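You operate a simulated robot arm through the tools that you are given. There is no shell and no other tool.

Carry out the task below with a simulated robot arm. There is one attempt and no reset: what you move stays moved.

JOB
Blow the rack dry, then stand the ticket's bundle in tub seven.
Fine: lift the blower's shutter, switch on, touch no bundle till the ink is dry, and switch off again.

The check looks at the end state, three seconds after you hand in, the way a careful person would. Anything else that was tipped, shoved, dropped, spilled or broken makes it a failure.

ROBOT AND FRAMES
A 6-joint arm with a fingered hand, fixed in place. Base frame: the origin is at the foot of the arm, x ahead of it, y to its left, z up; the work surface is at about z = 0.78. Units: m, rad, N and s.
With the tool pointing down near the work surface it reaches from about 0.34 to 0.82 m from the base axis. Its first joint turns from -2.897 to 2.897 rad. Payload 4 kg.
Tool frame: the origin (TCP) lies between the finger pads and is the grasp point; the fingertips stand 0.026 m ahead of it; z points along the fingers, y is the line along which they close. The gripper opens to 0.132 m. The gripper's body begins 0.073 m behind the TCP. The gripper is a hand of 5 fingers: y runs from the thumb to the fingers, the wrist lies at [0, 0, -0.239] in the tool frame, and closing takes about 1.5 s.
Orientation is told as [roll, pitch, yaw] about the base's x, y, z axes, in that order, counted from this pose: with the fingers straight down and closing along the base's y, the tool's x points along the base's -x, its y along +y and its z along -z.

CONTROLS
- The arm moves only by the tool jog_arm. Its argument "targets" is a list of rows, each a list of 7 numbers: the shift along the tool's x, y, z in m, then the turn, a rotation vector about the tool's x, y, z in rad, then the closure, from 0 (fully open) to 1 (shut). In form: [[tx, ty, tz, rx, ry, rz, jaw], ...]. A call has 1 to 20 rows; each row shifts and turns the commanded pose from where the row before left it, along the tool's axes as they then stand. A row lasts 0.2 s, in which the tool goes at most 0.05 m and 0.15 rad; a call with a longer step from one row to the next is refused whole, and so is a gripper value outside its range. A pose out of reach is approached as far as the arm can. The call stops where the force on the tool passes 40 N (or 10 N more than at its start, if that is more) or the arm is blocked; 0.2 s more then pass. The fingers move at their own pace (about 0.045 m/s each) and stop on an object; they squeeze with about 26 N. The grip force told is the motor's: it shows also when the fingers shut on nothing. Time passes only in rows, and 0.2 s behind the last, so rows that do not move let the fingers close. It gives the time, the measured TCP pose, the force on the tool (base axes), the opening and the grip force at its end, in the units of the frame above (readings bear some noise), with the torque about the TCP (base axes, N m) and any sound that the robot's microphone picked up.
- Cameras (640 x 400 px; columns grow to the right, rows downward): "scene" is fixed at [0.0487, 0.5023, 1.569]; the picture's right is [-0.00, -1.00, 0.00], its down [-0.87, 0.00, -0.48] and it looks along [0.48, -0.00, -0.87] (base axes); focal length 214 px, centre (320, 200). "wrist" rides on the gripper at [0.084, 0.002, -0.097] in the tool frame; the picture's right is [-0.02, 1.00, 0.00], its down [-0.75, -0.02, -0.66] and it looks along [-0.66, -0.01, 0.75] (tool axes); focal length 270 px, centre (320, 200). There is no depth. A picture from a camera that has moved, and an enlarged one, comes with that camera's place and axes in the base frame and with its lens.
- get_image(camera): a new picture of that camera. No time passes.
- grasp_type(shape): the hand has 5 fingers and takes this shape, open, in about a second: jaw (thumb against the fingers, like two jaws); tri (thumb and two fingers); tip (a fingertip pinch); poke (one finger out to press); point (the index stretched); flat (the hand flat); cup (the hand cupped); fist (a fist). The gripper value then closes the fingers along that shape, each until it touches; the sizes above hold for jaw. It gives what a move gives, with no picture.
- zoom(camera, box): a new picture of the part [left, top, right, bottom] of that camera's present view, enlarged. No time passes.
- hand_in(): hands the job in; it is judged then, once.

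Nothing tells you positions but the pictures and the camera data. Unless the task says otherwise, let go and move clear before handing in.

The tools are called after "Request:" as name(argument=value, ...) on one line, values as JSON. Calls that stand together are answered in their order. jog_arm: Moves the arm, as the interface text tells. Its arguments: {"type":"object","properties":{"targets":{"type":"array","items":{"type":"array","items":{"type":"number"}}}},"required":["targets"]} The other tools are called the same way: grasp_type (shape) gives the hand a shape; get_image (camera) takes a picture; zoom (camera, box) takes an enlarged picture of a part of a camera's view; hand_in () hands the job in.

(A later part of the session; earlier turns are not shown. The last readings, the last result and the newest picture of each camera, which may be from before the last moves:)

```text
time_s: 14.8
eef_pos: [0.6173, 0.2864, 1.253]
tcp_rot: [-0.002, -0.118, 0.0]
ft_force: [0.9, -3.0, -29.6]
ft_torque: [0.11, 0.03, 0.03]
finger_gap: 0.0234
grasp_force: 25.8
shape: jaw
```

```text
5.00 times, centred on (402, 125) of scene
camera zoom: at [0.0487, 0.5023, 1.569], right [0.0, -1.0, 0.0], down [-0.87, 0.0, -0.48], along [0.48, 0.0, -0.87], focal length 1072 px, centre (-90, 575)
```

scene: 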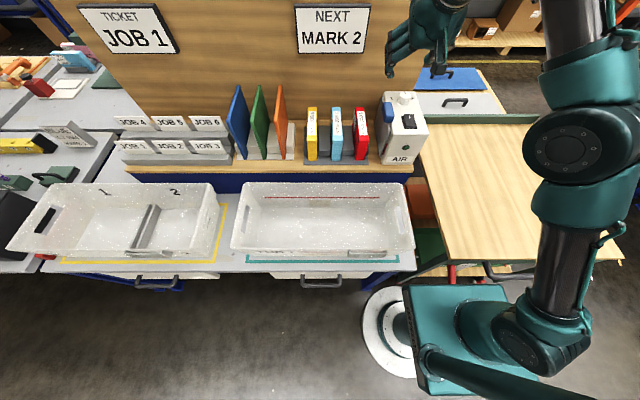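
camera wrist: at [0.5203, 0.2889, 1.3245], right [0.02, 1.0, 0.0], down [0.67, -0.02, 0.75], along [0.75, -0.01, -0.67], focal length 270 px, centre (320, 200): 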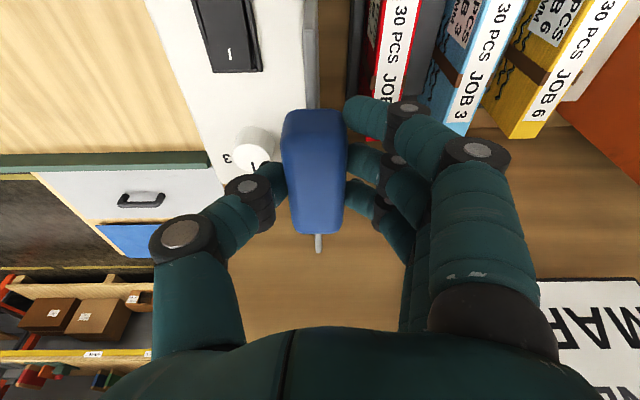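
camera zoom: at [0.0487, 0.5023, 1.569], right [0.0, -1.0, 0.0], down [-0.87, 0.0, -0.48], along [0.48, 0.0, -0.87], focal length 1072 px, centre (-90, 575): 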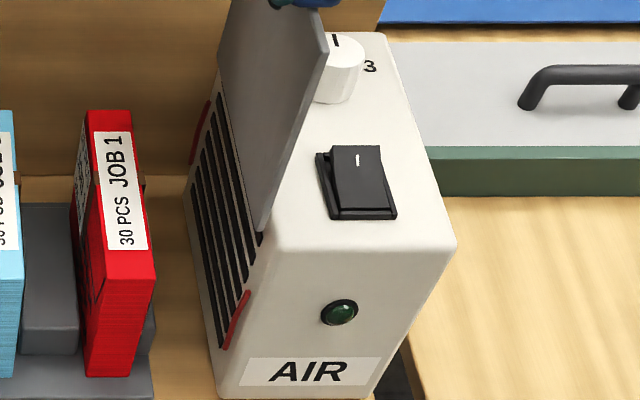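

A firm stop at about 12 cm travel shows the shutter is fully up. I'll relax the pull a couple of millimetres, then open the fingers and watch whether it stays up.

Request:
jog_arm(targets=[[0.0003, 0, 0.003, 0, 0, 0, 1.0], [0, 0, 0, 0, 0, 0, 0.9], [0, 0, 0, 0, 0, 0, 0.75], [0, 0, 0, 0, 0, 0, 0.6], [0, 0, 0, 0, 0, 0, 0.5], [0, 0, 0, 0, 0, 0, 0.5]])

Request:
get_image(camera="scene")

Request:
get_image(camera="wrist")

```text
time_s: 16.2
eef_pos: [0.6169, 0.286, 1.2515]
tcp_rot: [0.001, -0.125, 0.001]
ft_force: [-1.4, -0.7, -0.2]
ft_torque: [0.01, -0.03, 0.02]
finger_gap: 0.0652
grasp_force: 0.0
shape: jaw
```

```text
taken
```

scene: 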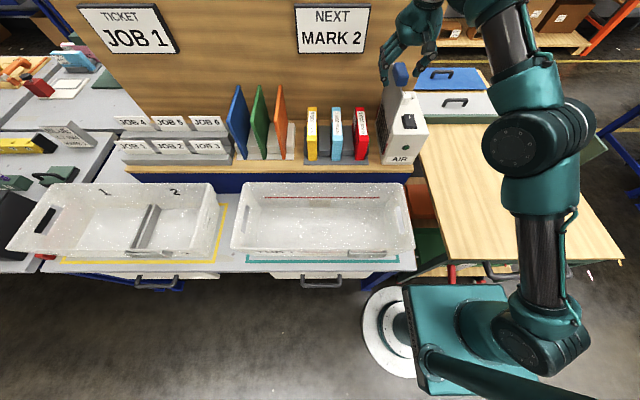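

```text
taken
camera wrist: at [0.5199, 0.2889, 1.3374], right [0.02, 1.0, 0.0], down [0.67, -0.02, 0.75], along [0.75, -0.01, -0.67], focal length 270 px, centre (320, 200)
```

wrist: 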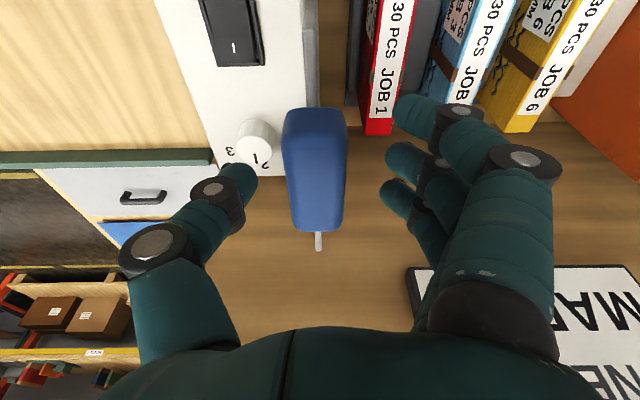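

The shutter stays up by itself. I'll back straight off toward the base with the fingers straddling so nothing touches, then shape the hand for poking and look at it.

Request:
jog_arm(targets=[[0.04, 0, -0.011, 0, 0, 0, 0.5], [0.04, 0, -0.011, 0, 0, 0, 0.5], [0.04, 0, -0.011, 0, 0, 0, 0.5], [0.03, 0, 0, 0, 0, 0, 0.5], [0, 0, 0, 0, 0, 0, 0.5]])

Request:
grasp_type(shape="poke")

Request:
get_image(camera="scene")

Request:
get_image(camera="wrist")

```text
time_s: 17.4
eef_pos: [0.4658, 0.2833, 1.2672]
tcp_rot: [0.001, -0.122, 0.0]
ft_force: [0.5, -0.3, -0.1]
ft_torque: [0.02, 0.04, 0.02]
finger_gap: 0.0651
grasp_force: 0.0
shape: jaw
```

```text
time_s: 18.3
eef_pos: [0.4675, 0.2845, 1.2668]
tcp_rot: [0.0, -0.122, 0.001]
ft_force: [-0.1, -0.3, 0.4]
ft_torque: [0.0, 0.03, 0.01]
finger_gap: 0.0
grasp_force: 0.1
shape: poke
```

```text
taken
```

scene: 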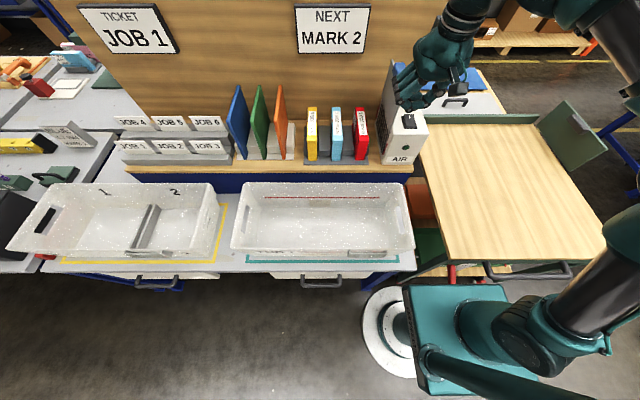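

```text
taken
camera wrist: at [0.3697, 0.2873, 1.3523], right [0.02, 1.0, 0.0], down [0.67, -0.02, 0.75], along [0.75, -0.01, -0.67], focal length 270 px, centre (320, 200)
```

wrist: 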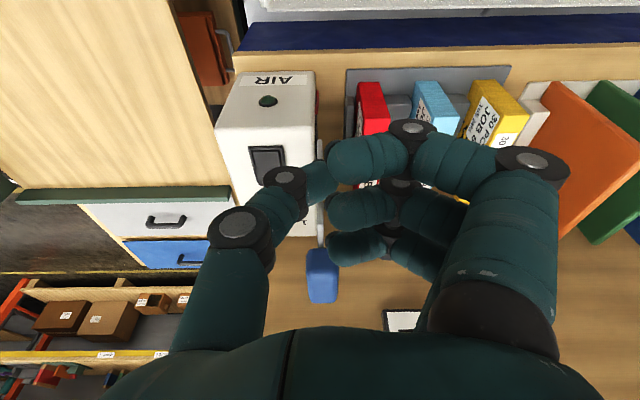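

I'll look closely at what the poke shape looks like and where its pressing tip is.

Request:
zoom(camera="scene", box=[370, 20, 490, 120])

Request:
zoom(camera="wrist", box=[180, 100, 580, 350])

Request:
jog_arm(targets=[[0, 0, 0, 0, 0, 0, 0], [0, 0, 0, 0, 0, 0, 0]])

Request:
get_image(camera="wrist")

Request:
zoom(camera="scene", box=[370, 20, 490, 120])

```text
4.00 times, centred on (430, 70) of scene
camera zoom: at [0.0487, 0.5023, 1.569], right [0.0, -1.0, 0.0], down [-0.87, 0.0, -0.48], along [0.48, 0.0, -0.87], focal length 858 px, centre (-120, 720)
```

zoom: 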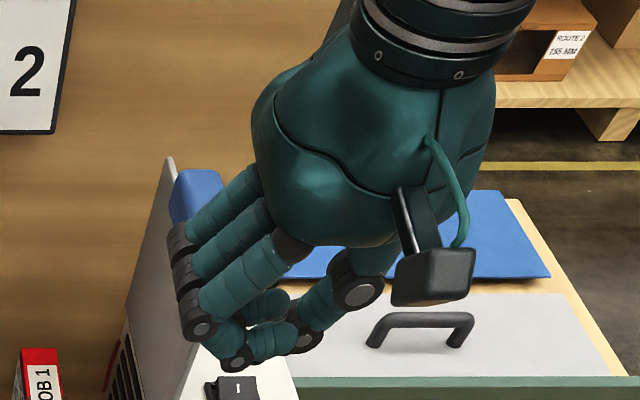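

```text
1.60 times, centred on (380, 225) of wrist
camera zoom: at [0.3697, 0.2873, 1.3523], right [0.02, 1.0, 0.0], down [0.67, -0.02, 0.75], along [0.75, -0.01, -0.67], focal length 432 px, centre (224, 160)
```

zoom: 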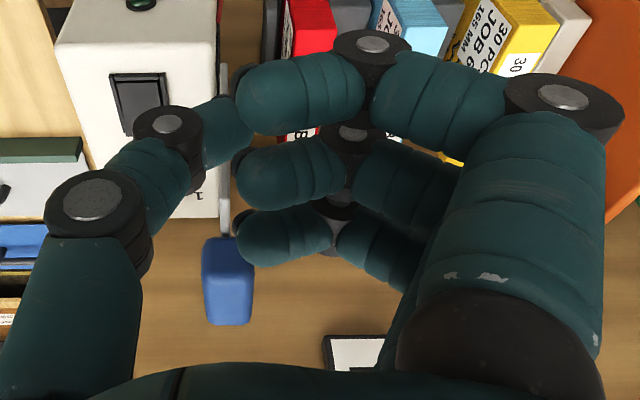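

```text
time_s: 18.9
eef_pos: [0.467, 0.2832, 1.2658]
tcp_rot: [0.001, -0.124, 0.0]
ft_force: [0.5, -0.3, 0.9]
ft_torque: [0.0, -0.02, -0.01]
finger_gap: 0.0001
grasp_force: 0.1
shape: poke
```

```text
taken
camera wrist: at [0.3697, 0.2873, 1.3523], right [0.02, 1.0, 0.0], down [0.67, -0.02, 0.75], along [0.75, -0.01, -0.67], focal length 270 px, centre (320, 200)
```

wrist: 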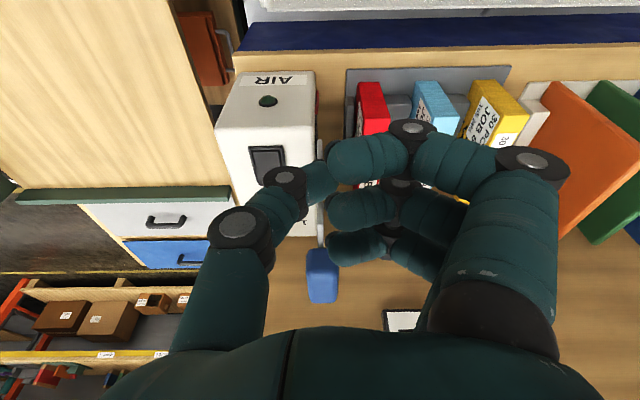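

```text
4.00 times, centred on (430, 70) of scene
camera zoom: at [0.0487, 0.5023, 1.569], right [0.0, -1.0, 0.0], down [-0.87, 0.0, -0.48], along [0.48, 0.0, -0.87], focal length 858 px, centre (-120, 720)
```

zoom: 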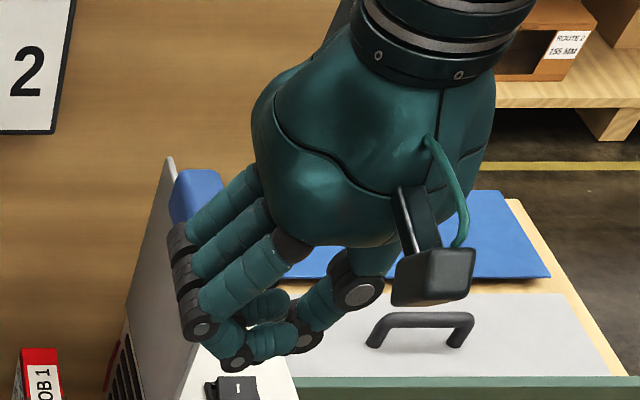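

The poke shape just brings all the fingertips together. I'll try "point" and compare.

Request:
grasp_type(shape="point")

Request:
get_image(camera="wrist")

Request:
zoom(camera="scene", box=[370, 20, 490, 120])

```text
time_s: 19.8
eef_pos: [0.4659, 0.2842, 1.2662]
tcp_rot: [-0.001, -0.124, -0.001]
ft_force: [-0.8, -0.1, -0.4]
ft_torque: [-0.02, 0.03, -0.03]
finger_gap: 0.1258
grasp_force: 0.0
shape: point
```

```text
taken
camera wrist: at [0.3697, 0.2873, 1.3524], right [0.02, 1.0, 0.0], down [0.67, -0.02, 0.75], along [0.75, -0.01, -0.67], focal length 270 px, centre (320, 200)
```

wrist: 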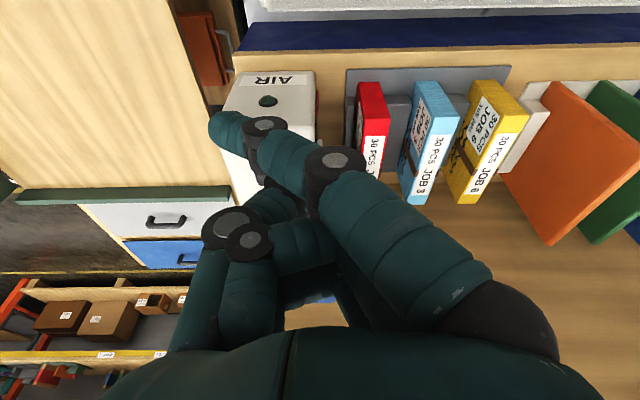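

```text
4.00 times, centred on (430, 70) of scene
camera zoom: at [0.0487, 0.5023, 1.569], right [0.0, -1.0, 0.0], down [-0.87, 0.0, -0.48], along [0.48, 0.0, -0.87], focal length 858 px, centre (-120, 720)
```

zoom: 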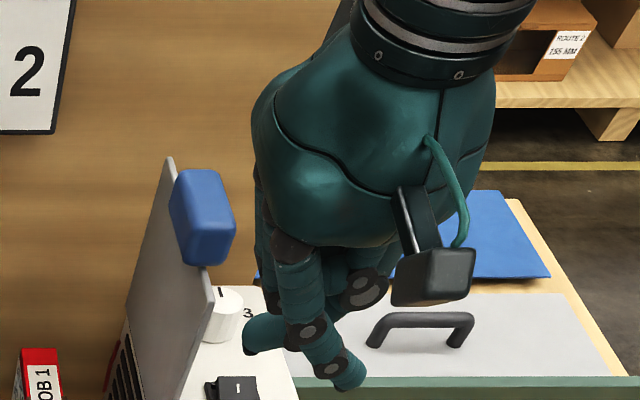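

In the "point" shape the index reaches out about 4 cm to the thumb side of the TCP. The raised shutter blocks the hand from standing on that side at the present yaw, so I'll retreat to free space, level the hand and test yawing it about 135°.

Request:
jog_arm(targets=[[0, 0, 0, 0, 0.122, 0, 0], [0.025, -0.04, 0, 0, 0, 0, 0], [0.021, -0.044, 0, 0, 0, 0, 0], [0, 0, 0, 0, 0, -0.147, 0], [0, 0, 0, 0, 0, -0.147, 0], [0, 0, 0, 0, 0, -0.147, 0], [0, 0, 0, 0, 0, -0.147, 0], [0, 0, 0, 0, 0, -0.147, 0], [0, 0, 0, 0, 0, -0.147, 0], [0, 0, 0, 0, 0, -0.147, 0], [0, 0, 0, 0, 0, -0.147, 0], [0, 0, 0, 0, 0, -0.147, 0], [0, 0, 0, 0, 0, -0.147, 0], [0, 0, 0, 0, 0, -0.147, 0], [0, 0, 0, 0, 0, -0.147, 0], [0, 0, 0, 0, 0, -0.147, 0], [0, 0, 0, 0, 0, -0.147, 0], [0, 0, 0, 0, 0, -0.147, 0], [0, 0, 0, 0, 0, -0.147, 0]])

Request:
get_image(camera="scene")

Request:
get_image(camera="wrist")

```text
time_s: 23.8
eef_pos: [0.4142, 0.2034, 1.2424]
tcp_rot: [-0.004, 0.011, 2.353]
ft_force: [0.0, -0.8, -0.4]
ft_torque: [-0.04, 0.0, 0.0]
finger_gap: 0.126
grasp_force: 0.0
shape: point
out of reach, approached as far as the arm can: row 1, 17, 18, 19
```

```text
taken
```

scene: 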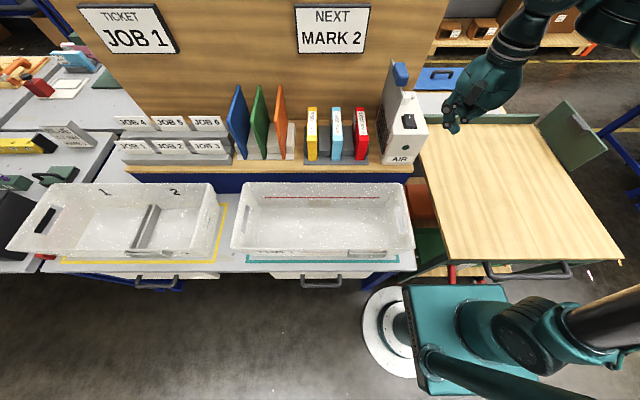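

```text
taken
camera wrist: at [0.4709, 0.1442, 1.3405], right [-0.72, -0.69, 0.0], down [-0.53, 0.55, 0.65], along [-0.45, 0.47, -0.76], focal length 270 px, centre (320, 200)
```

wrist: 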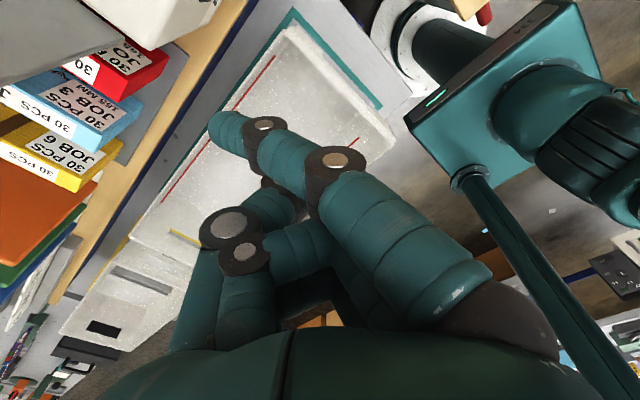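

The yaw is reachable. I'll zoom on the hand in the scene view to pin the index tip precisely.

Request:
zoom(camera="scene", box=[410, 60, 500, 150])

Request:
zoom(camera="wrist", box=[180, 90, 380, 290])

```text
4.44 times, centred on (455, 105) of scene
camera zoom: at [0.0487, 0.5023, 1.569], right [0.0, -1.0, 0.0], down [-0.87, 0.0, -0.48], along [0.48, 0.0, -0.87], focal length 953 px, centre (-280, 622)
```

zoom: 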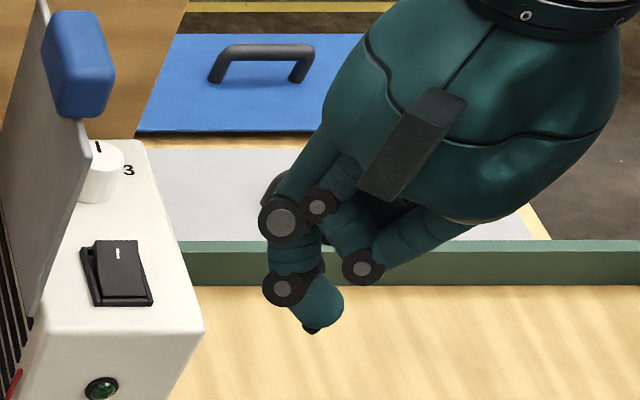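

```text
2.00 times, centred on (280, 190) of wrist
camera zoom: at [0.4709, 0.1442, 1.3405], right [-0.72, -0.69, 0.0], down [-0.53, 0.55, 0.65], along [-0.45, 0.47, -0.76], focal length 541 px, centre (400, 220)
```

zoom: 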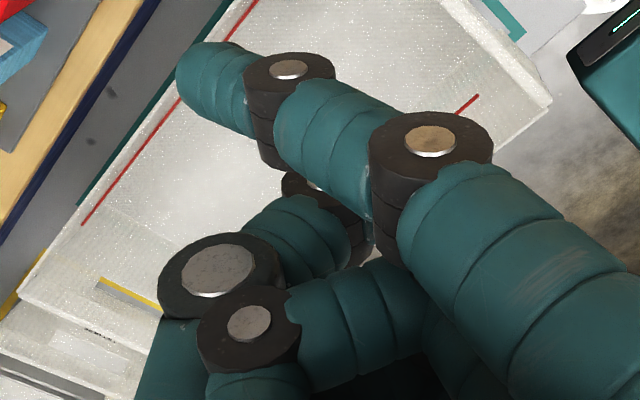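

The index in this shape is curved and close to the thumb, so the contact point is ambiguous. I'll test how the shape changes when the closure value is raised.

Request:
jog_arm(targets=[[0, 0, 0, 0, 0, 0, 0.3], [0, 0, 0, 0, 0, 0, 0.6], [0, 0, 0, 0, 0, 0, 1.0], [0, 0, 0, 0, 0, 0, 1.0], [0, 0, 0, 0, 0, 0, 1.0], [0, 0, 0, 0, 0, 0, 1.0], [0, 0, 0, 0, 0, 0, 1.0], [0, 0, 0, 0, 0, 0, 1.0]])

Request:
zoom(camera="scene", box=[410, 60, 500, 150])

Request:
get_image(camera="wrist")

```text
time_s: 25.6
eef_pos: [0.4148, 0.2026, 1.2433]
tcp_rot: [-0.003, 0.013, 2.351]
ft_force: [0.6, -0.5, 0.3]
ft_torque: [-0.01, 0.01, 0.05]
finger_gap: 0.126
grasp_force: 0.1
shape: point
```

```text
4.44 times, centred on (455, 105) of scene
camera zoom: at [0.0487, 0.5023, 1.569], right [0.0, -1.0, 0.0], down [-0.87, 0.0, -0.48], along [0.48, 0.0, -0.87], focal length 953 px, centre (-280, 622)
```

zoom: 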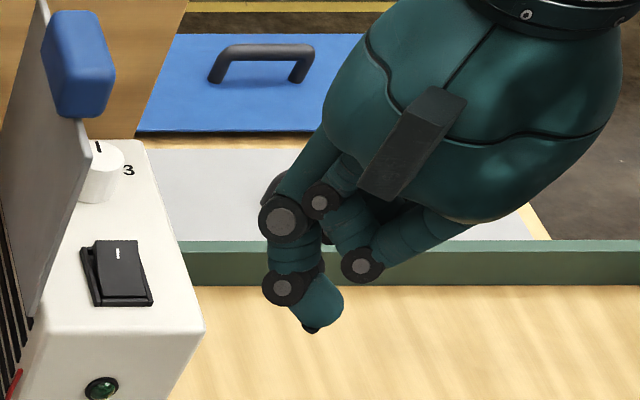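

```text
taken
camera wrist: at [0.471, 0.144, 1.3406], right [-0.73, -0.69, 0.0], down [-0.53, 0.55, 0.65], along [-0.44, 0.47, -0.76], focal length 270 px, centre (320, 200)
```

wrist: 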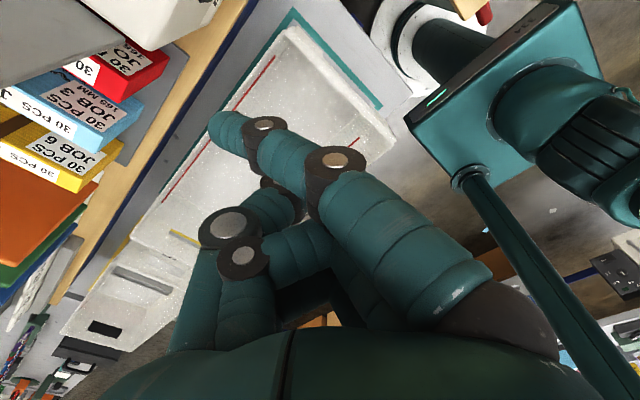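

In this shape the thumb is actually the lowest part. I'll view the poke shape again from this angle to compare which gives a cleaner pressing tip.

Request:
grasp_type(shape="poke")

Request:
zoom(camera="scene", box=[410, 60, 500, 150])

Request:
get_image(camera="wrist")

```text
time_s: 26.5
eef_pos: [0.4138, 0.2044, 1.2432]
tcp_rot: [-0.003, 0.013, 2.351]
ft_force: [-0.1, -0.8, 0.2]
ft_torque: [0.02, 0.01, -0.02]
finger_gap: 0.0001
grasp_force: 0.0
shape: poke
```

```text
4.44 times, centred on (455, 105) of scene
camera zoom: at [0.0487, 0.5023, 1.569], right [0.0, -1.0, 0.0], down [-0.87, 0.0, -0.48], along [0.48, 0.0, -0.87], focal length 953 px, centre (-280, 622)
```

zoom: 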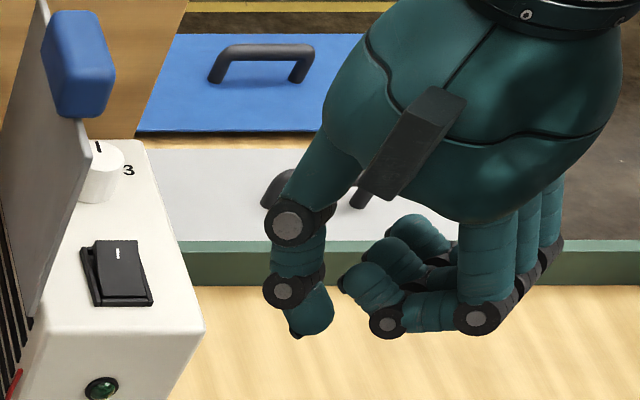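

```text
taken
camera wrist: at [0.4709, 0.144, 1.3406], right [-0.73, -0.69, 0.0], down [-0.53, 0.55, 0.65], along [-0.44, 0.47, -0.76], focal length 270 px, centre (320, 200)
```

wrist: 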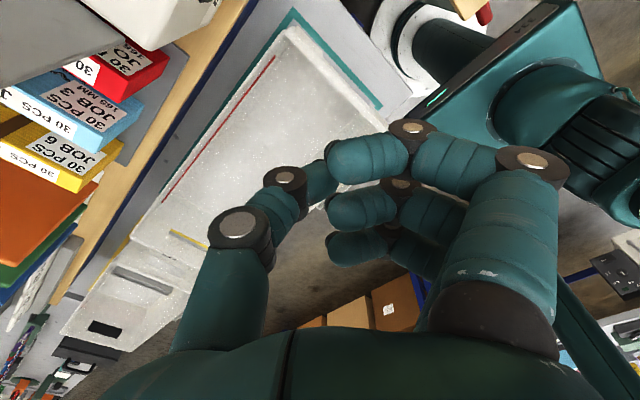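

In poke the thumb is the finger left out, pointing along the tool axis, with the others curled. I'll measure the thumb tip's offset precisely by zooming here and after a small known shift.

Request:
zoom(camera="scene", box=[435, 105, 475, 145])

Request:
jog_arm(targets=[[0, 0, 0, 0, 0, 0.13, 0], [0, 0, 0, 0, 0, 0.13, 0], [0, 0, 0, 0, 0, 0.13, 0], [0, 0, 0, 0, 0, 0.13, 0], [0, 0, 0, 0, 0, 0.13, 0], [0, 0, 0, 0, 0, 0.13, 0], [0, 0, 0, 0, 0, 0, 0]])

Request:
zoom(camera="scene", box=[410, 60, 500, 150])

Request:
get_image(camera="wrist")

```text
10.00 times, centred on (455, 125) of scene
camera zoom: at [0.0487, 0.5023, 1.569], right [0.0, -1.0, 0.0], down [-0.87, 0.0, -0.48], along [0.48, 0.0, -0.87], focal length 2145 px, centre (-1030, 950)
```

zoom: 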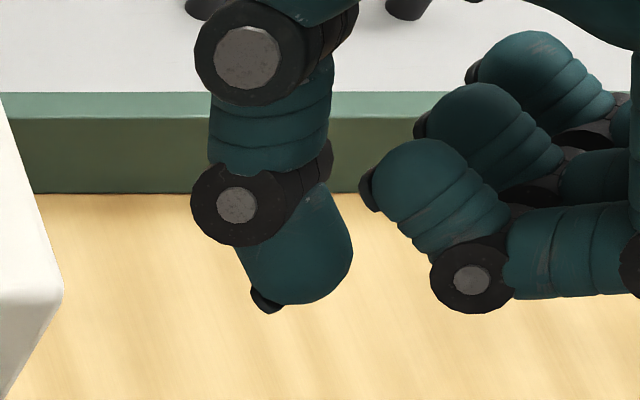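

```text
time_s: 28.1
eef_pos: [0.4143, 0.2038, 1.2417]
tcp_rot: [-0.001, -0.001, 1.568]
ft_force: [0.1, -0.2, -0.5]
ft_torque: [0.0, -0.01, 0.02]
finger_gap: 0.0
grasp_force: 0.2
shape: poke
```

```text
4.44 times, centred on (455, 105) of scene
camera zoom: at [0.0487, 0.5023, 1.569], right [0.0, -1.0, 0.0], down [-0.87, 0.0, -0.48], along [0.48, 0.0, -0.87], focal length 953 px, centre (-280, 622)
```

zoom: 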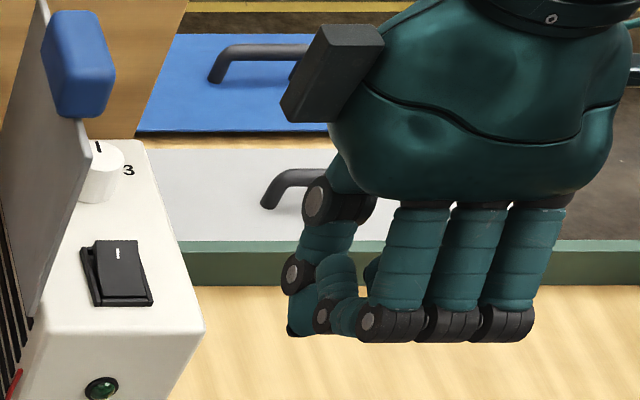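

```text
taken
camera wrist: at [0.4123, 0.1201, 1.339], right [-1.0, 0.02, 0.0], down [0.02, 0.75, 0.66], along [0.02, 0.66, -0.75], focal length 270 px, centre (320, 200)
```

wrist: 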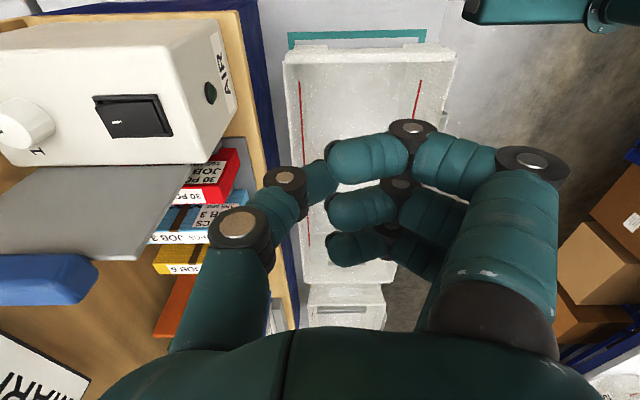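

There's a second housing on the back of the hand that would meet the raised handle at this yaw. I want a shape with one separate fingertip so the hand can stay on the blower's right side, so I'll look at "tip" and "tri".

Request:
grasp_type(shape="tip")

Request:
zoom(camera="scene", box=[410, 60, 500, 150])

Request:
get_image(camera="wrist")

Request:
grasp_type(shape="tri")

Request:
zoom(camera="scene", box=[410, 60, 500, 150])

Request:
get_image(camera="wrist")

```text
time_s: 29.0
eef_pos: [0.414, 0.203, 1.2414]
tcp_rot: [-0.002, 0.001, 1.57]
ft_force: [0.3, 0.4, -0.5]
ft_torque: [0.0, 0.0, 0.04]
finger_gap: 0.132
grasp_force: 0.1
shape: tip
```

```text
4.44 times, centred on (455, 105) of scene
camera zoom: at [0.0487, 0.5023, 1.569], right [0.0, -1.0, 0.0], down [-0.87, 0.0, -0.48], along [0.48, 0.0, -0.87], focal length 953 px, centre (-280, 622)
```

zoom: 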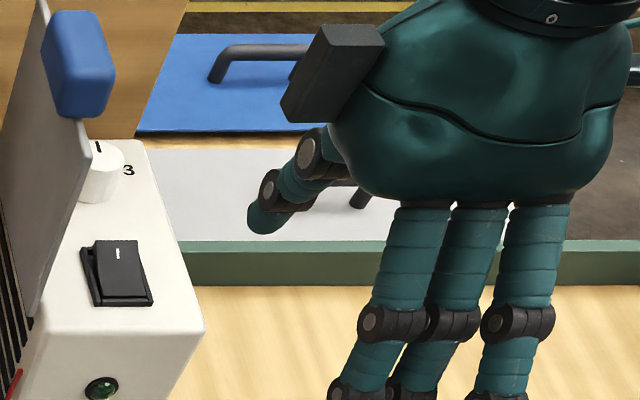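

```text
taken
camera wrist: at [0.4125, 0.12, 1.339], right [-1.0, 0.02, 0.0], down [0.01, 0.75, 0.66], along [0.01, 0.66, -0.75], focal length 270 px, centre (320, 200)
```

wrist: 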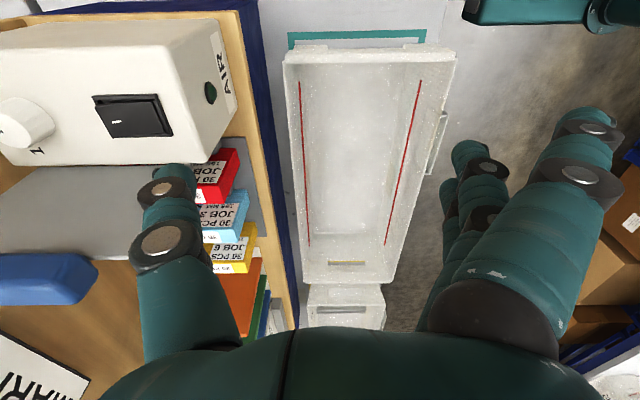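

```text
time_s: 29.9
eef_pos: [0.4158, 0.2029, 1.2419]
tcp_rot: [-0.002, -0.002, 1.571]
ft_force: [0.0, -0.8, 0.4]
ft_torque: [0.0, -0.02, 0.02]
finger_gap: 0.1316
grasp_force: 0.1
shape: tri
```

```text
4.44 times, centred on (455, 105) of scene
camera zoom: at [0.0487, 0.5023, 1.569], right [0.0, -1.0, 0.0], down [-0.87, 0.0, -0.48], along [0.48, 0.0, -0.87], focal length 953 px, centre (-280, 622)
```

zoom: 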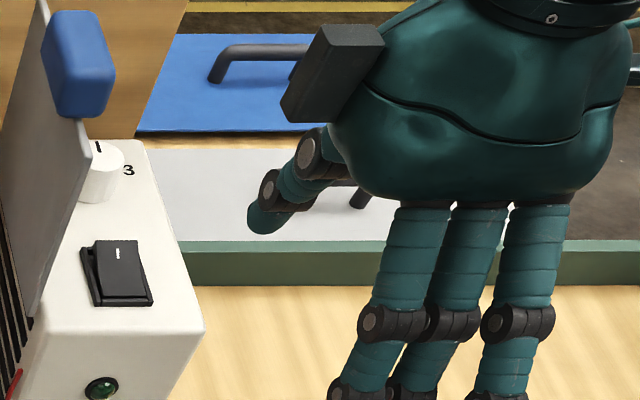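

```text
taken
camera wrist: at [0.4125, 0.1201, 1.339], right [-1.0, 0.02, 0.0], down [0.01, 0.75, 0.66], along [0.01, 0.66, -0.75], focal length 270 px, centre (320, 200)
```

wrist: 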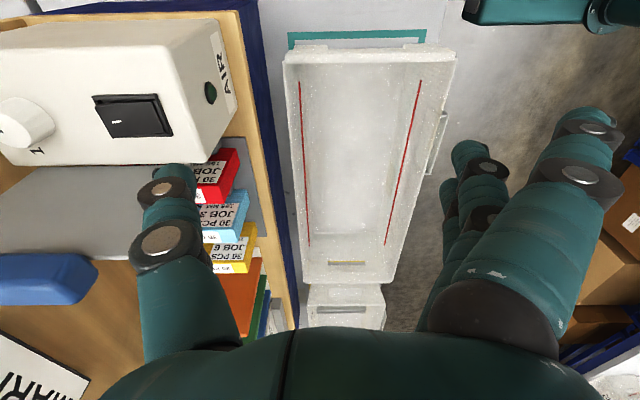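

With the jaw open, the thumb sits splayed about 7 cm to one side, so the hand can stay in front of the blower while the thumb tip presses the rocker, clear of the raised shutter. I'll set jaw open, yaw to about 115°, and hover with the thumb over the I end.

Request:
grasp_type(shape="jaw")

Request:
jog_arm(targets=[[0, 0, 0, 0, 0, -0.145, 0], [0, 0, 0, 0, 0, -0.145, 0], [0, 0, 0, 0, 0, -0.146, 0], [0.015, -0.027, 0.0125, 0, 0, 0, 0], [0.015, -0.027, 0.0125, 0, 0, 0, 0], [0.015, -0.027, 0.0125, 0, 0, 0, 0], [0, 0, 0, 0, 0, 0, 0]])

Request:
get_image(camera="scene")

Request:
get_image(camera="wrist")

Request:
zoom(camera="scene", box=[370, 50, 490, 150])

```text
time_s: 30.8
eef_pos: [0.4143, 0.205, 1.2416]
tcp_rot: [-0.002, 0.0, 1.572]
ft_force: [0.4, 0.4, 0.0]
ft_torque: [-0.02, 0.04, -0.02]
finger_gap: 0.1319
grasp_force: 0.1
shape: jaw
```

```text
time_s: 32.4
eef_pos: [0.5066, 0.1955, 1.2052]
tcp_rot: [-0.002, -0.001, 2.007]
ft_force: [0.6, 0.5, -0.1]
ft_torque: [-0.03, 0.0, 0.02]
finger_gap: 0.1316
grasp_force: 0.0
shape: jaw
```

```text
taken
```

scene: 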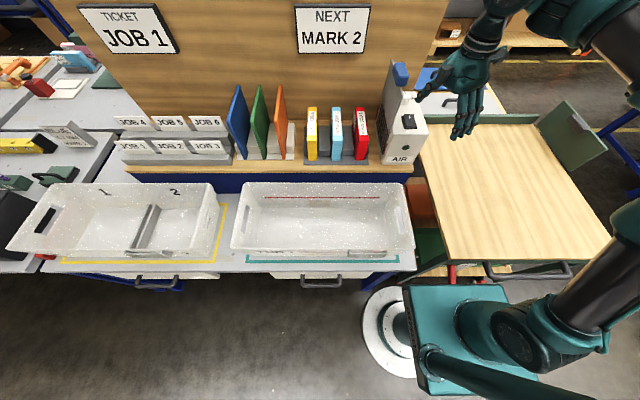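

```text
taken
camera wrist: at [0.5402, 0.1191, 1.3022], right [-0.91, -0.4, 0.0], down [-0.3, 0.69, 0.66], along [-0.26, 0.6, -0.75], focal length 270 px, centre (320, 200)
```

wrist: 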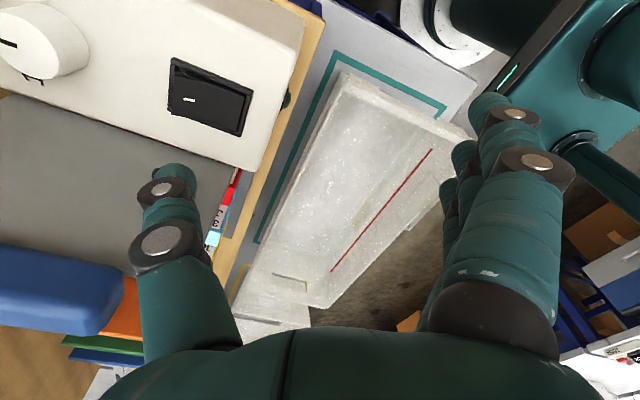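

```text
4.00 times, centred on (430, 100) of scene
camera zoom: at [0.0487, 0.5023, 1.569], right [0.0, -1.0, 0.0], down [-0.87, 0.0, -0.48], along [0.48, 0.0, -0.87], focal length 858 px, centre (-120, 600)
```

zoom: 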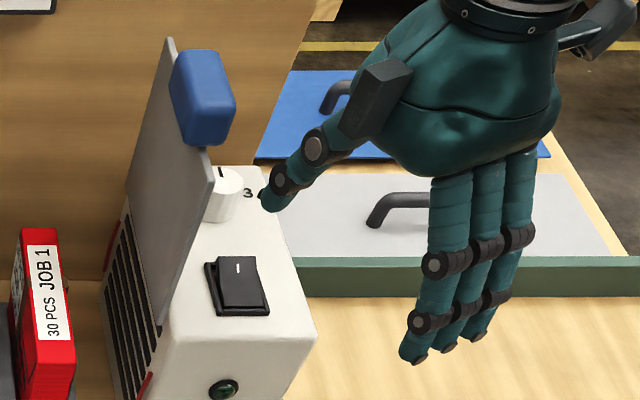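

The thumb is clearly isolated above the blower, with the fingers hanging free in front. I'll shift so the thumb tip is over the I end and lower it to about 2–3 cm above the rocker.

Request:
jog_arm(targets=[[0.0081, -0.0079, 0.022, 0, 0, 0, 0], [0.0081, -0.0078, 0.022, 0, 0, 0, 0], [0, 0, 0, 0, 0, 0, 0]])

Request:
zoom(camera="scene", box=[380, 80, 444, 120])

Request:
zoom(camera="wrist", box=[60, 50, 300, 250])

Request:
zoom(camera="scene", box=[370, 50, 490, 150])

```text
time_s: 33.2
eef_pos: [0.5317, 0.1903, 1.1637]
tcp_rot: [0.002, -0.001, 2.007]
ft_force: [-0.3, 0.2, 0.9]
ft_torque: [0.02, 0.0, -0.01]
finger_gap: 0.1317
grasp_force: 0.0
shape: jaw
```

```text
10.00 times, centred on (412, 100) of scene
camera zoom: at [0.0487, 0.5023, 1.569], right [0.0, -1.0, 0.0], down [-0.87, 0.0, -0.48], along [0.48, 0.0, -0.87], focal length 2145 px, centre (-600, 1200)
```

zoom: 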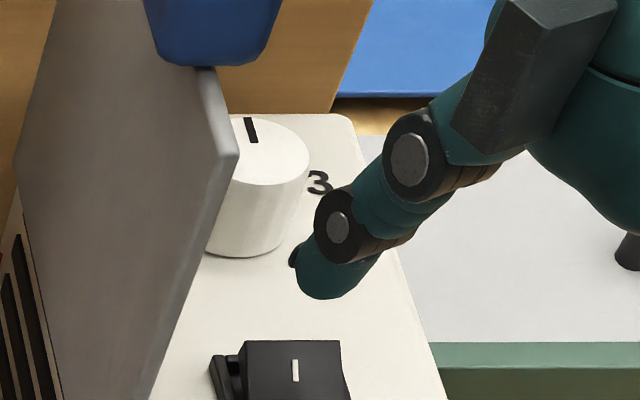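

```text
2.00 times, centred on (180, 150) of wrist
camera zoom: at [0.5658, 0.1141, 1.2605], right [-0.92, -0.4, 0.0], down [-0.3, 0.69, 0.66], along [-0.27, 0.6, -0.75], focal length 541 px, centre (600, 300)
```

zoom: 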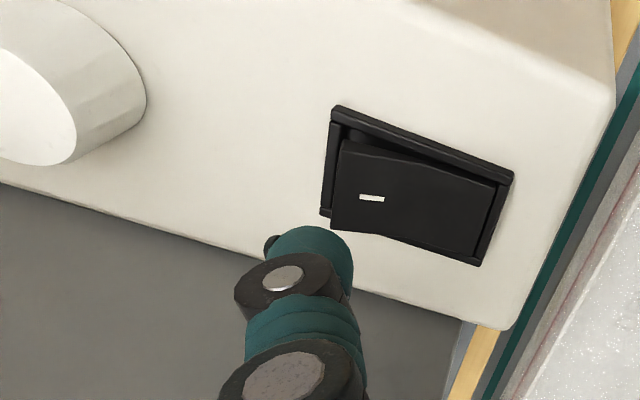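

```text
4.00 times, centred on (430, 100) of scene
camera zoom: at [0.0487, 0.5023, 1.569], right [0.0, -1.0, 0.0], down [-0.87, 0.0, -0.48], along [0.48, 0.0, -0.87], focal length 858 px, centre (-120, 600)
```

zoom: 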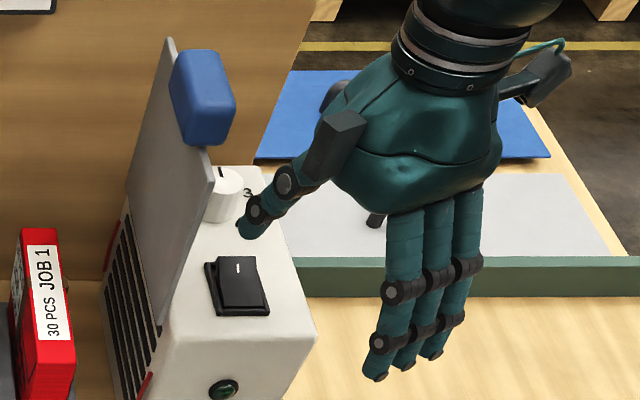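

The thumb tip triangulates to about (0.606, 0.224, 1.135), just behind the I mark. I'll nudge 6 mm toward the base and lower to near contact.

Request:
jog_arm(targets=[[-0.0025, 0.0054, 0.008, 0, 0, 0, 0], [0, 0, 0.008, 0, 0, 0, 0], [0, 0, 0, 0, 0, 0, 0]])

Request:
zoom(camera="scene", box=[380, 80, 444, 120])

Request:
zoom(camera="wrist", box=[60, 50, 300, 250])

```text
time_s: 34.0
eef_pos: [0.5352, 0.1922, 1.1605]
tcp_rot: [0.004, -0.003, 2.004]
ft_force: [-0.7, 0.5, -1.1]
ft_torque: [-0.01, 0.02, 0.0]
finger_gap: 0.1318
grasp_force: 0.0
shape: jaw
out of reach, approached as far as the arm can: row 1, 2
```

```text
10.00 times, centred on (412, 100) of scene
camera zoom: at [0.0487, 0.5023, 1.569], right [0.0, -1.0, 0.0], down [-0.87, 0.0, -0.48], along [0.48, 0.0, -0.87], focal length 2145 px, centre (-600, 1200)
```

zoom: 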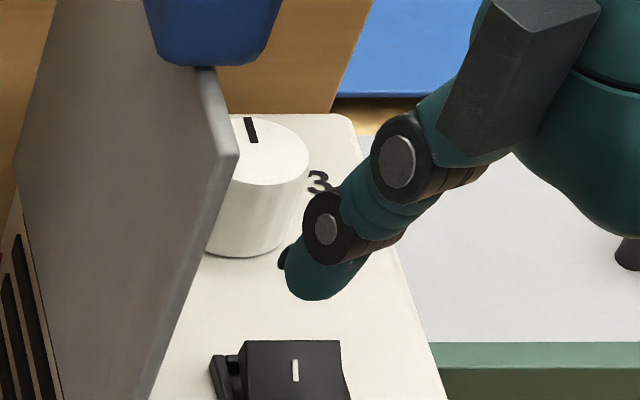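

```text
2.00 times, centred on (180, 150) of wrist
camera zoom: at [0.5688, 0.1158, 1.2579], right [-0.91, -0.4, 0.0], down [-0.3, 0.69, 0.66], along [-0.27, 0.6, -0.75], focal length 541 px, centre (600, 300)
```

zoom: 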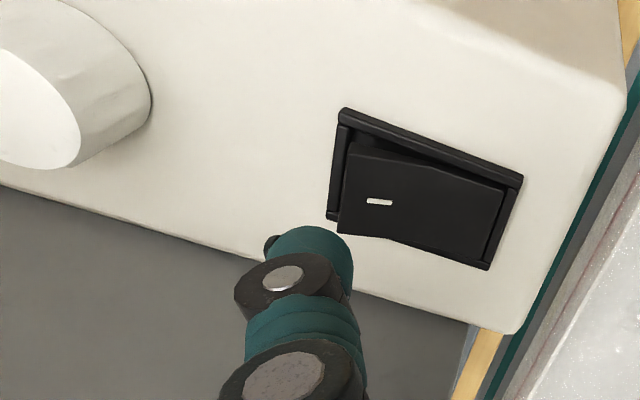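

The arm hit a limit going lower with the tool vertical, drifting outward and up. Tilting the hand slightly back, wrist outward and thumb side lower, should free it, so I'll try about 0.15 rad.

Request:
jog_arm(targets=[[0, 0, 0, -0.0747, -0.0072, 0, 0], [0, 0, 0, -0.0747, -0.0072, 0, 0], [0, 0, 0, 0, 0, 0, 0]])

Request:
zoom(camera="scene", box=[380, 80, 444, 120])

Request:
zoom(camera="wrist", box=[60, 50, 300, 250])

```text
time_s: 34.8
eef_pos: [0.5331, 0.1905, 1.1568]
tcp_rot: [0.134, -0.002, 2.007]
ft_force: [0.1, 0.4, -0.1]
ft_torque: [-0.01, 0.01, -0.04]
finger_gap: 0.1319
grasp_force: 0.0
shape: jaw
out of reach, approached as far as the arm can: row 2
```

```text
10.00 times, centred on (412, 100) of scene
camera zoom: at [0.0487, 0.5023, 1.569], right [0.0, -1.0, 0.0], down [-0.87, 0.0, -0.48], along [0.48, 0.0, -0.87], focal length 2145 px, centre (-600, 1200)
```

zoom: 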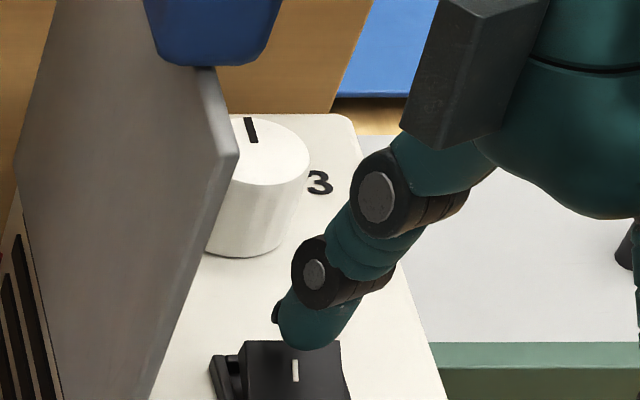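

```text
2.00 times, centred on (180, 150) of wrist
camera zoom: at [0.5786, 0.12, 1.2528], right [-0.91, -0.4, 0.13], down [-0.22, 0.72, 0.65], along [-0.36, 0.56, -0.75], focal length 541 px, centre (600, 300)
```

zoom: 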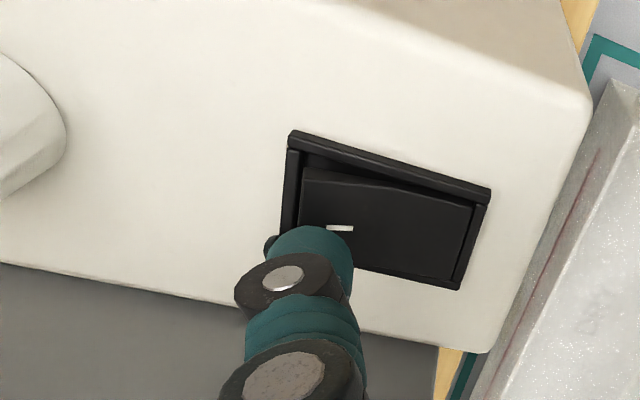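

The thumb tip is now at about (0.603, 0.223, 1.117), right over the I end with a few millimetres to go. I'll try lowering it in a small step.

Request:
jog_arm(targets=[[-0.0017, 0.0025, 0.0084, 0, 0, 0, 0], [0, 0, 0, 0, 0, 0, 0]])

Request:
zoom(camera="scene", box=[380, 80, 444, 120])

```text
time_s: 35.4
eef_pos: [0.5289, 0.1899, 1.1481]
tcp_rot: [0.146, -0.008, 2.007]
ft_force: [-0.3, 0.3, 0.3]
ft_torque: [-0.01, -0.02, -0.02]
finger_gap: 0.132
grasp_force: 0.1
shape: jaw
```

```text
10.00 times, centred on (412, 100) of scene
camera zoom: at [0.0487, 0.5023, 1.569], right [0.0, -1.0, 0.0], down [-0.87, 0.0, -0.48], along [0.48, 0.0, -0.87], focal length 2145 px, centre (-600, 1200)
```

zoom: 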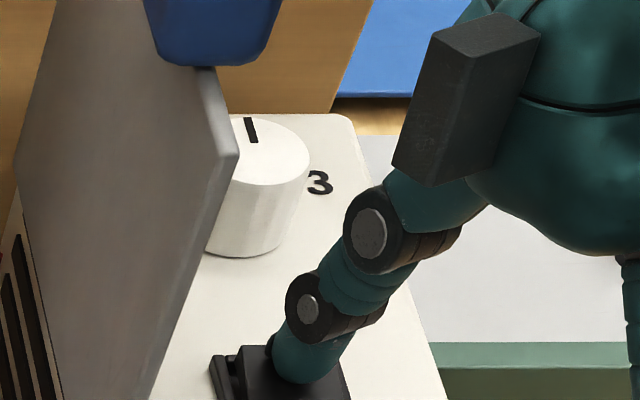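

Request:
zoom(camera="scene", box=[384, 100, 434, 150])

Request:
zoom(camera="wrist", box=[60, 50, 300, 250])

```text
8.00 times, centred on (409, 125) of scene
camera zoom: at [0.0487, 0.5023, 1.569], right [0.0, -1.0, 0.0], down [-0.87, 0.0, -0.48], along [0.48, 0.0, -0.87], focal length 1716 px, centre (-392, 800)
```

zoom: 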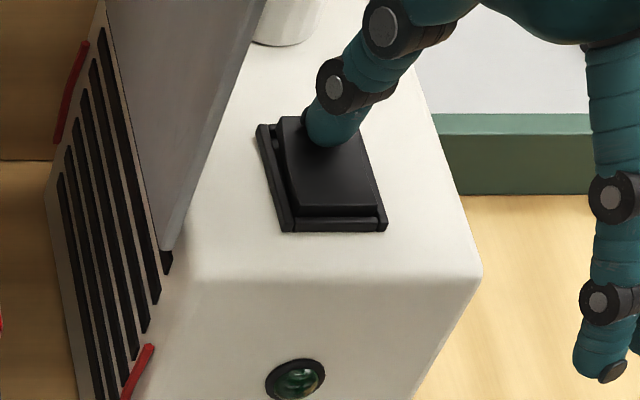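

```text
2.00 times, centred on (180, 150) of wrist
camera zoom: at [0.5761, 0.119, 1.2436], right [-0.9, -0.4, 0.15], down [-0.21, 0.72, 0.66], along [-0.37, 0.56, -0.74], focal length 541 px, centre (600, 300)
```

zoom: 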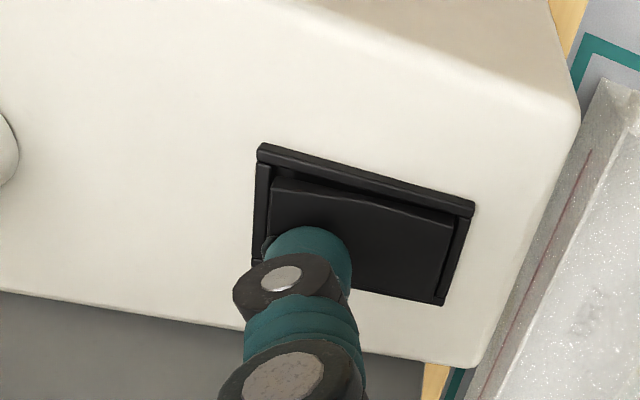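

The thumb is right on the I half. I'll press down gently in 3–4 mm increments while watching the force and lamp.

Request:
jog_arm(targets=[[0, -0.0005, 0.0035, 0, 0, 0, 0], [0, -0.0005, 0.0035, 0, 0, 0, 0], [0, 0, 0, 0, 0, 0, 0]])

Request:
zoom(camera="scene", box=[384, 100, 434, 150])

```text
time_s: 36.2
eef_pos: [0.5286, 0.1896, 1.142]
tcp_rot: [0.146, -0.014, 2.006]
ft_force: [-1.5, -0.9, 9.7]
ft_torque: [0.24, -0.59, -0.06]
finger_gap: 0.1321
grasp_force: 0.0
shape: jaw
```

```text
8.00 times, centred on (409, 125) of scene
camera zoom: at [0.0487, 0.5023, 1.569], right [0.0, -1.0, 0.0], down [-0.87, 0.0, -0.48], along [0.48, 0.0, -0.87], focal length 1716 px, centre (-392, 800)
```

zoom: 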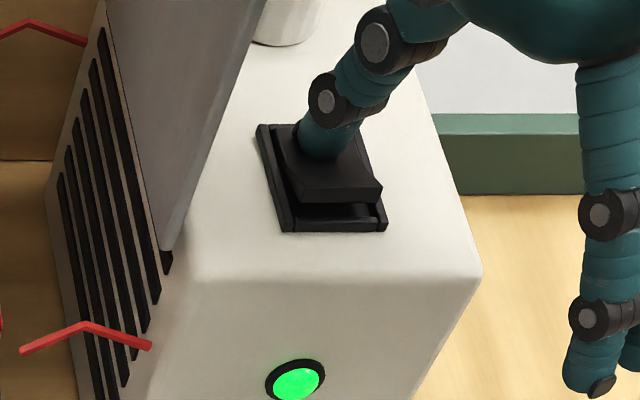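

The lamp is green and the red ribbons are streaming, so the blower is on. I'll lift the thumb off and then look at the ink on the bundles.

Request:
jog_arm(targets=[[0, 0.0022, -0.0148, 0, 0, 0, 0], [0, 0.0029, -0.0198, 0, 0, 0, 0], [0, 0.0029, -0.0198, 0, 0, 0, 0], [0, 0, 0, 0, 0, 0, 0]])

Request:
zoom(camera="scene", box=[300, 85, 440, 175])

Request:
zoom(camera="scene", box=[340, 100, 380, 165])

Request:
get_image(camera="wrist")

```text
time_s: 37.2
eef_pos: [0.5199, 0.1862, 1.1826]
tcp_rot: [0.143, 0.011, 2.008]
ft_force: [0.0, 0.4, -0.3]
ft_torque: [-0.04, -0.06, 0.0]
finger_gap: 0.1317
grasp_force: 0.0
shape: jaw
out of reach, approached as far as the arm can: row 2, 3
```

```text
4.44 times, centred on (370, 130) of scene
camera zoom: at [0.0487, 0.5023, 1.569], right [0.0, -1.0, 0.0], down [-0.87, 0.0, -0.48], along [0.48, 0.0, -0.87], focal length 953 px, centre (98, 511)
```

zoom: 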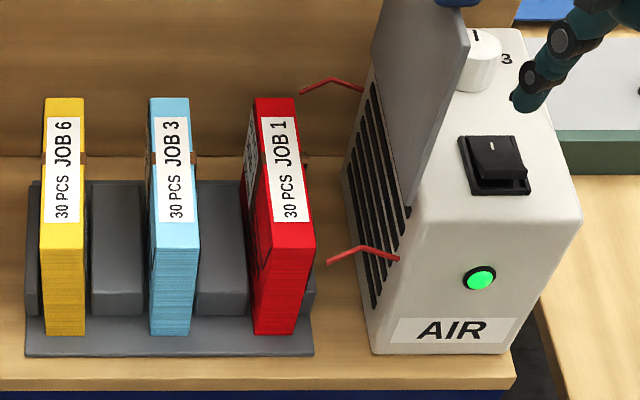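

```text
6.15 times, centred on (360, 132) of scene
camera zoom: at [0.0487, 0.5023, 1.569], right [0.0, -1.0, 0.0], down [-0.87, 0.0, -0.48], along [0.48, 0.0, -0.87], focal length 1320 px, centre (74, 615)
```

zoom: 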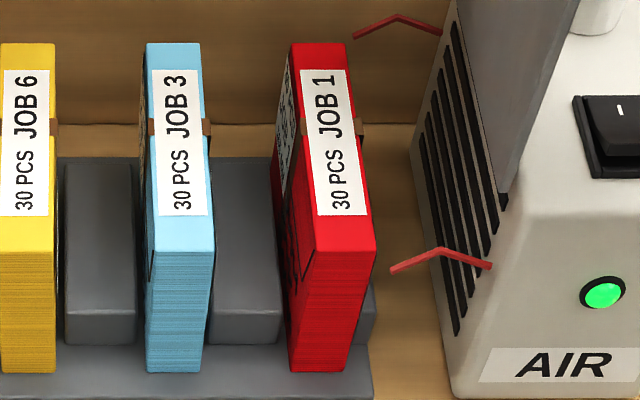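

```text
taken
camera wrist: at [0.5666, 0.1169, 1.2793], right [-0.91, -0.4, 0.14], down [-0.22, 0.73, 0.64], along [-0.36, 0.55, -0.75], focal length 270 px, centre (320, 200)
```

wrist: 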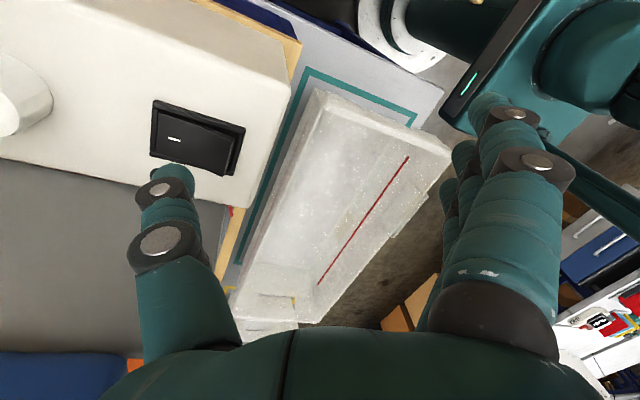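

The rocker has flipped and the blower is running. I'll record close-ups of the ink now so I can compare as it dries.

Request:
zoom(camera="scene", box=[350, 105, 374, 160])

Request:
zoom(camera="scene", box=[300, 105, 350, 160])

```text
7.27 times, centred on (362, 132) of scene
camera zoom: at [0.0487, 0.5023, 1.569], right [0.0, -1.0, 0.0], down [-0.87, 0.0, -0.48], along [0.48, 0.0, -0.87], focal length 1560 px, centre (14, 691)
```

zoom: 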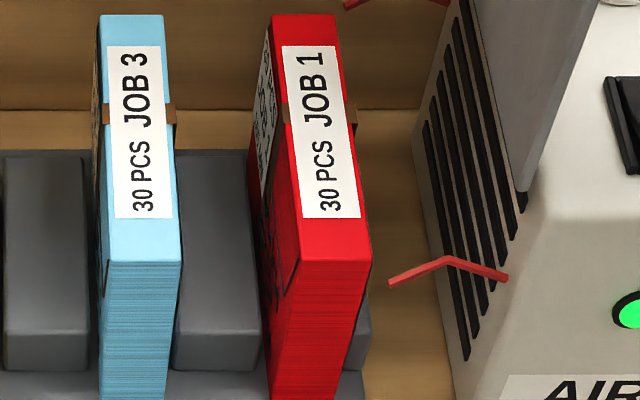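

```text
7.27 times, centred on (325, 132) of scene
camera zoom: at [0.0487, 0.5023, 1.569], right [0.0, -1.0, 0.0], down [-0.87, 0.0, -0.48], along [0.48, 0.0, -0.87], focal length 1560 px, centre (284, 691)
```

zoom: 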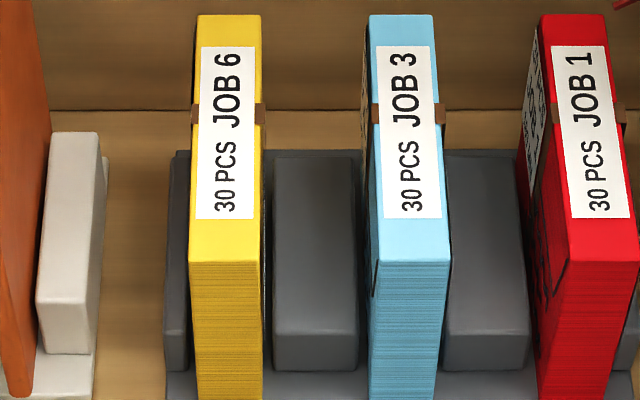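

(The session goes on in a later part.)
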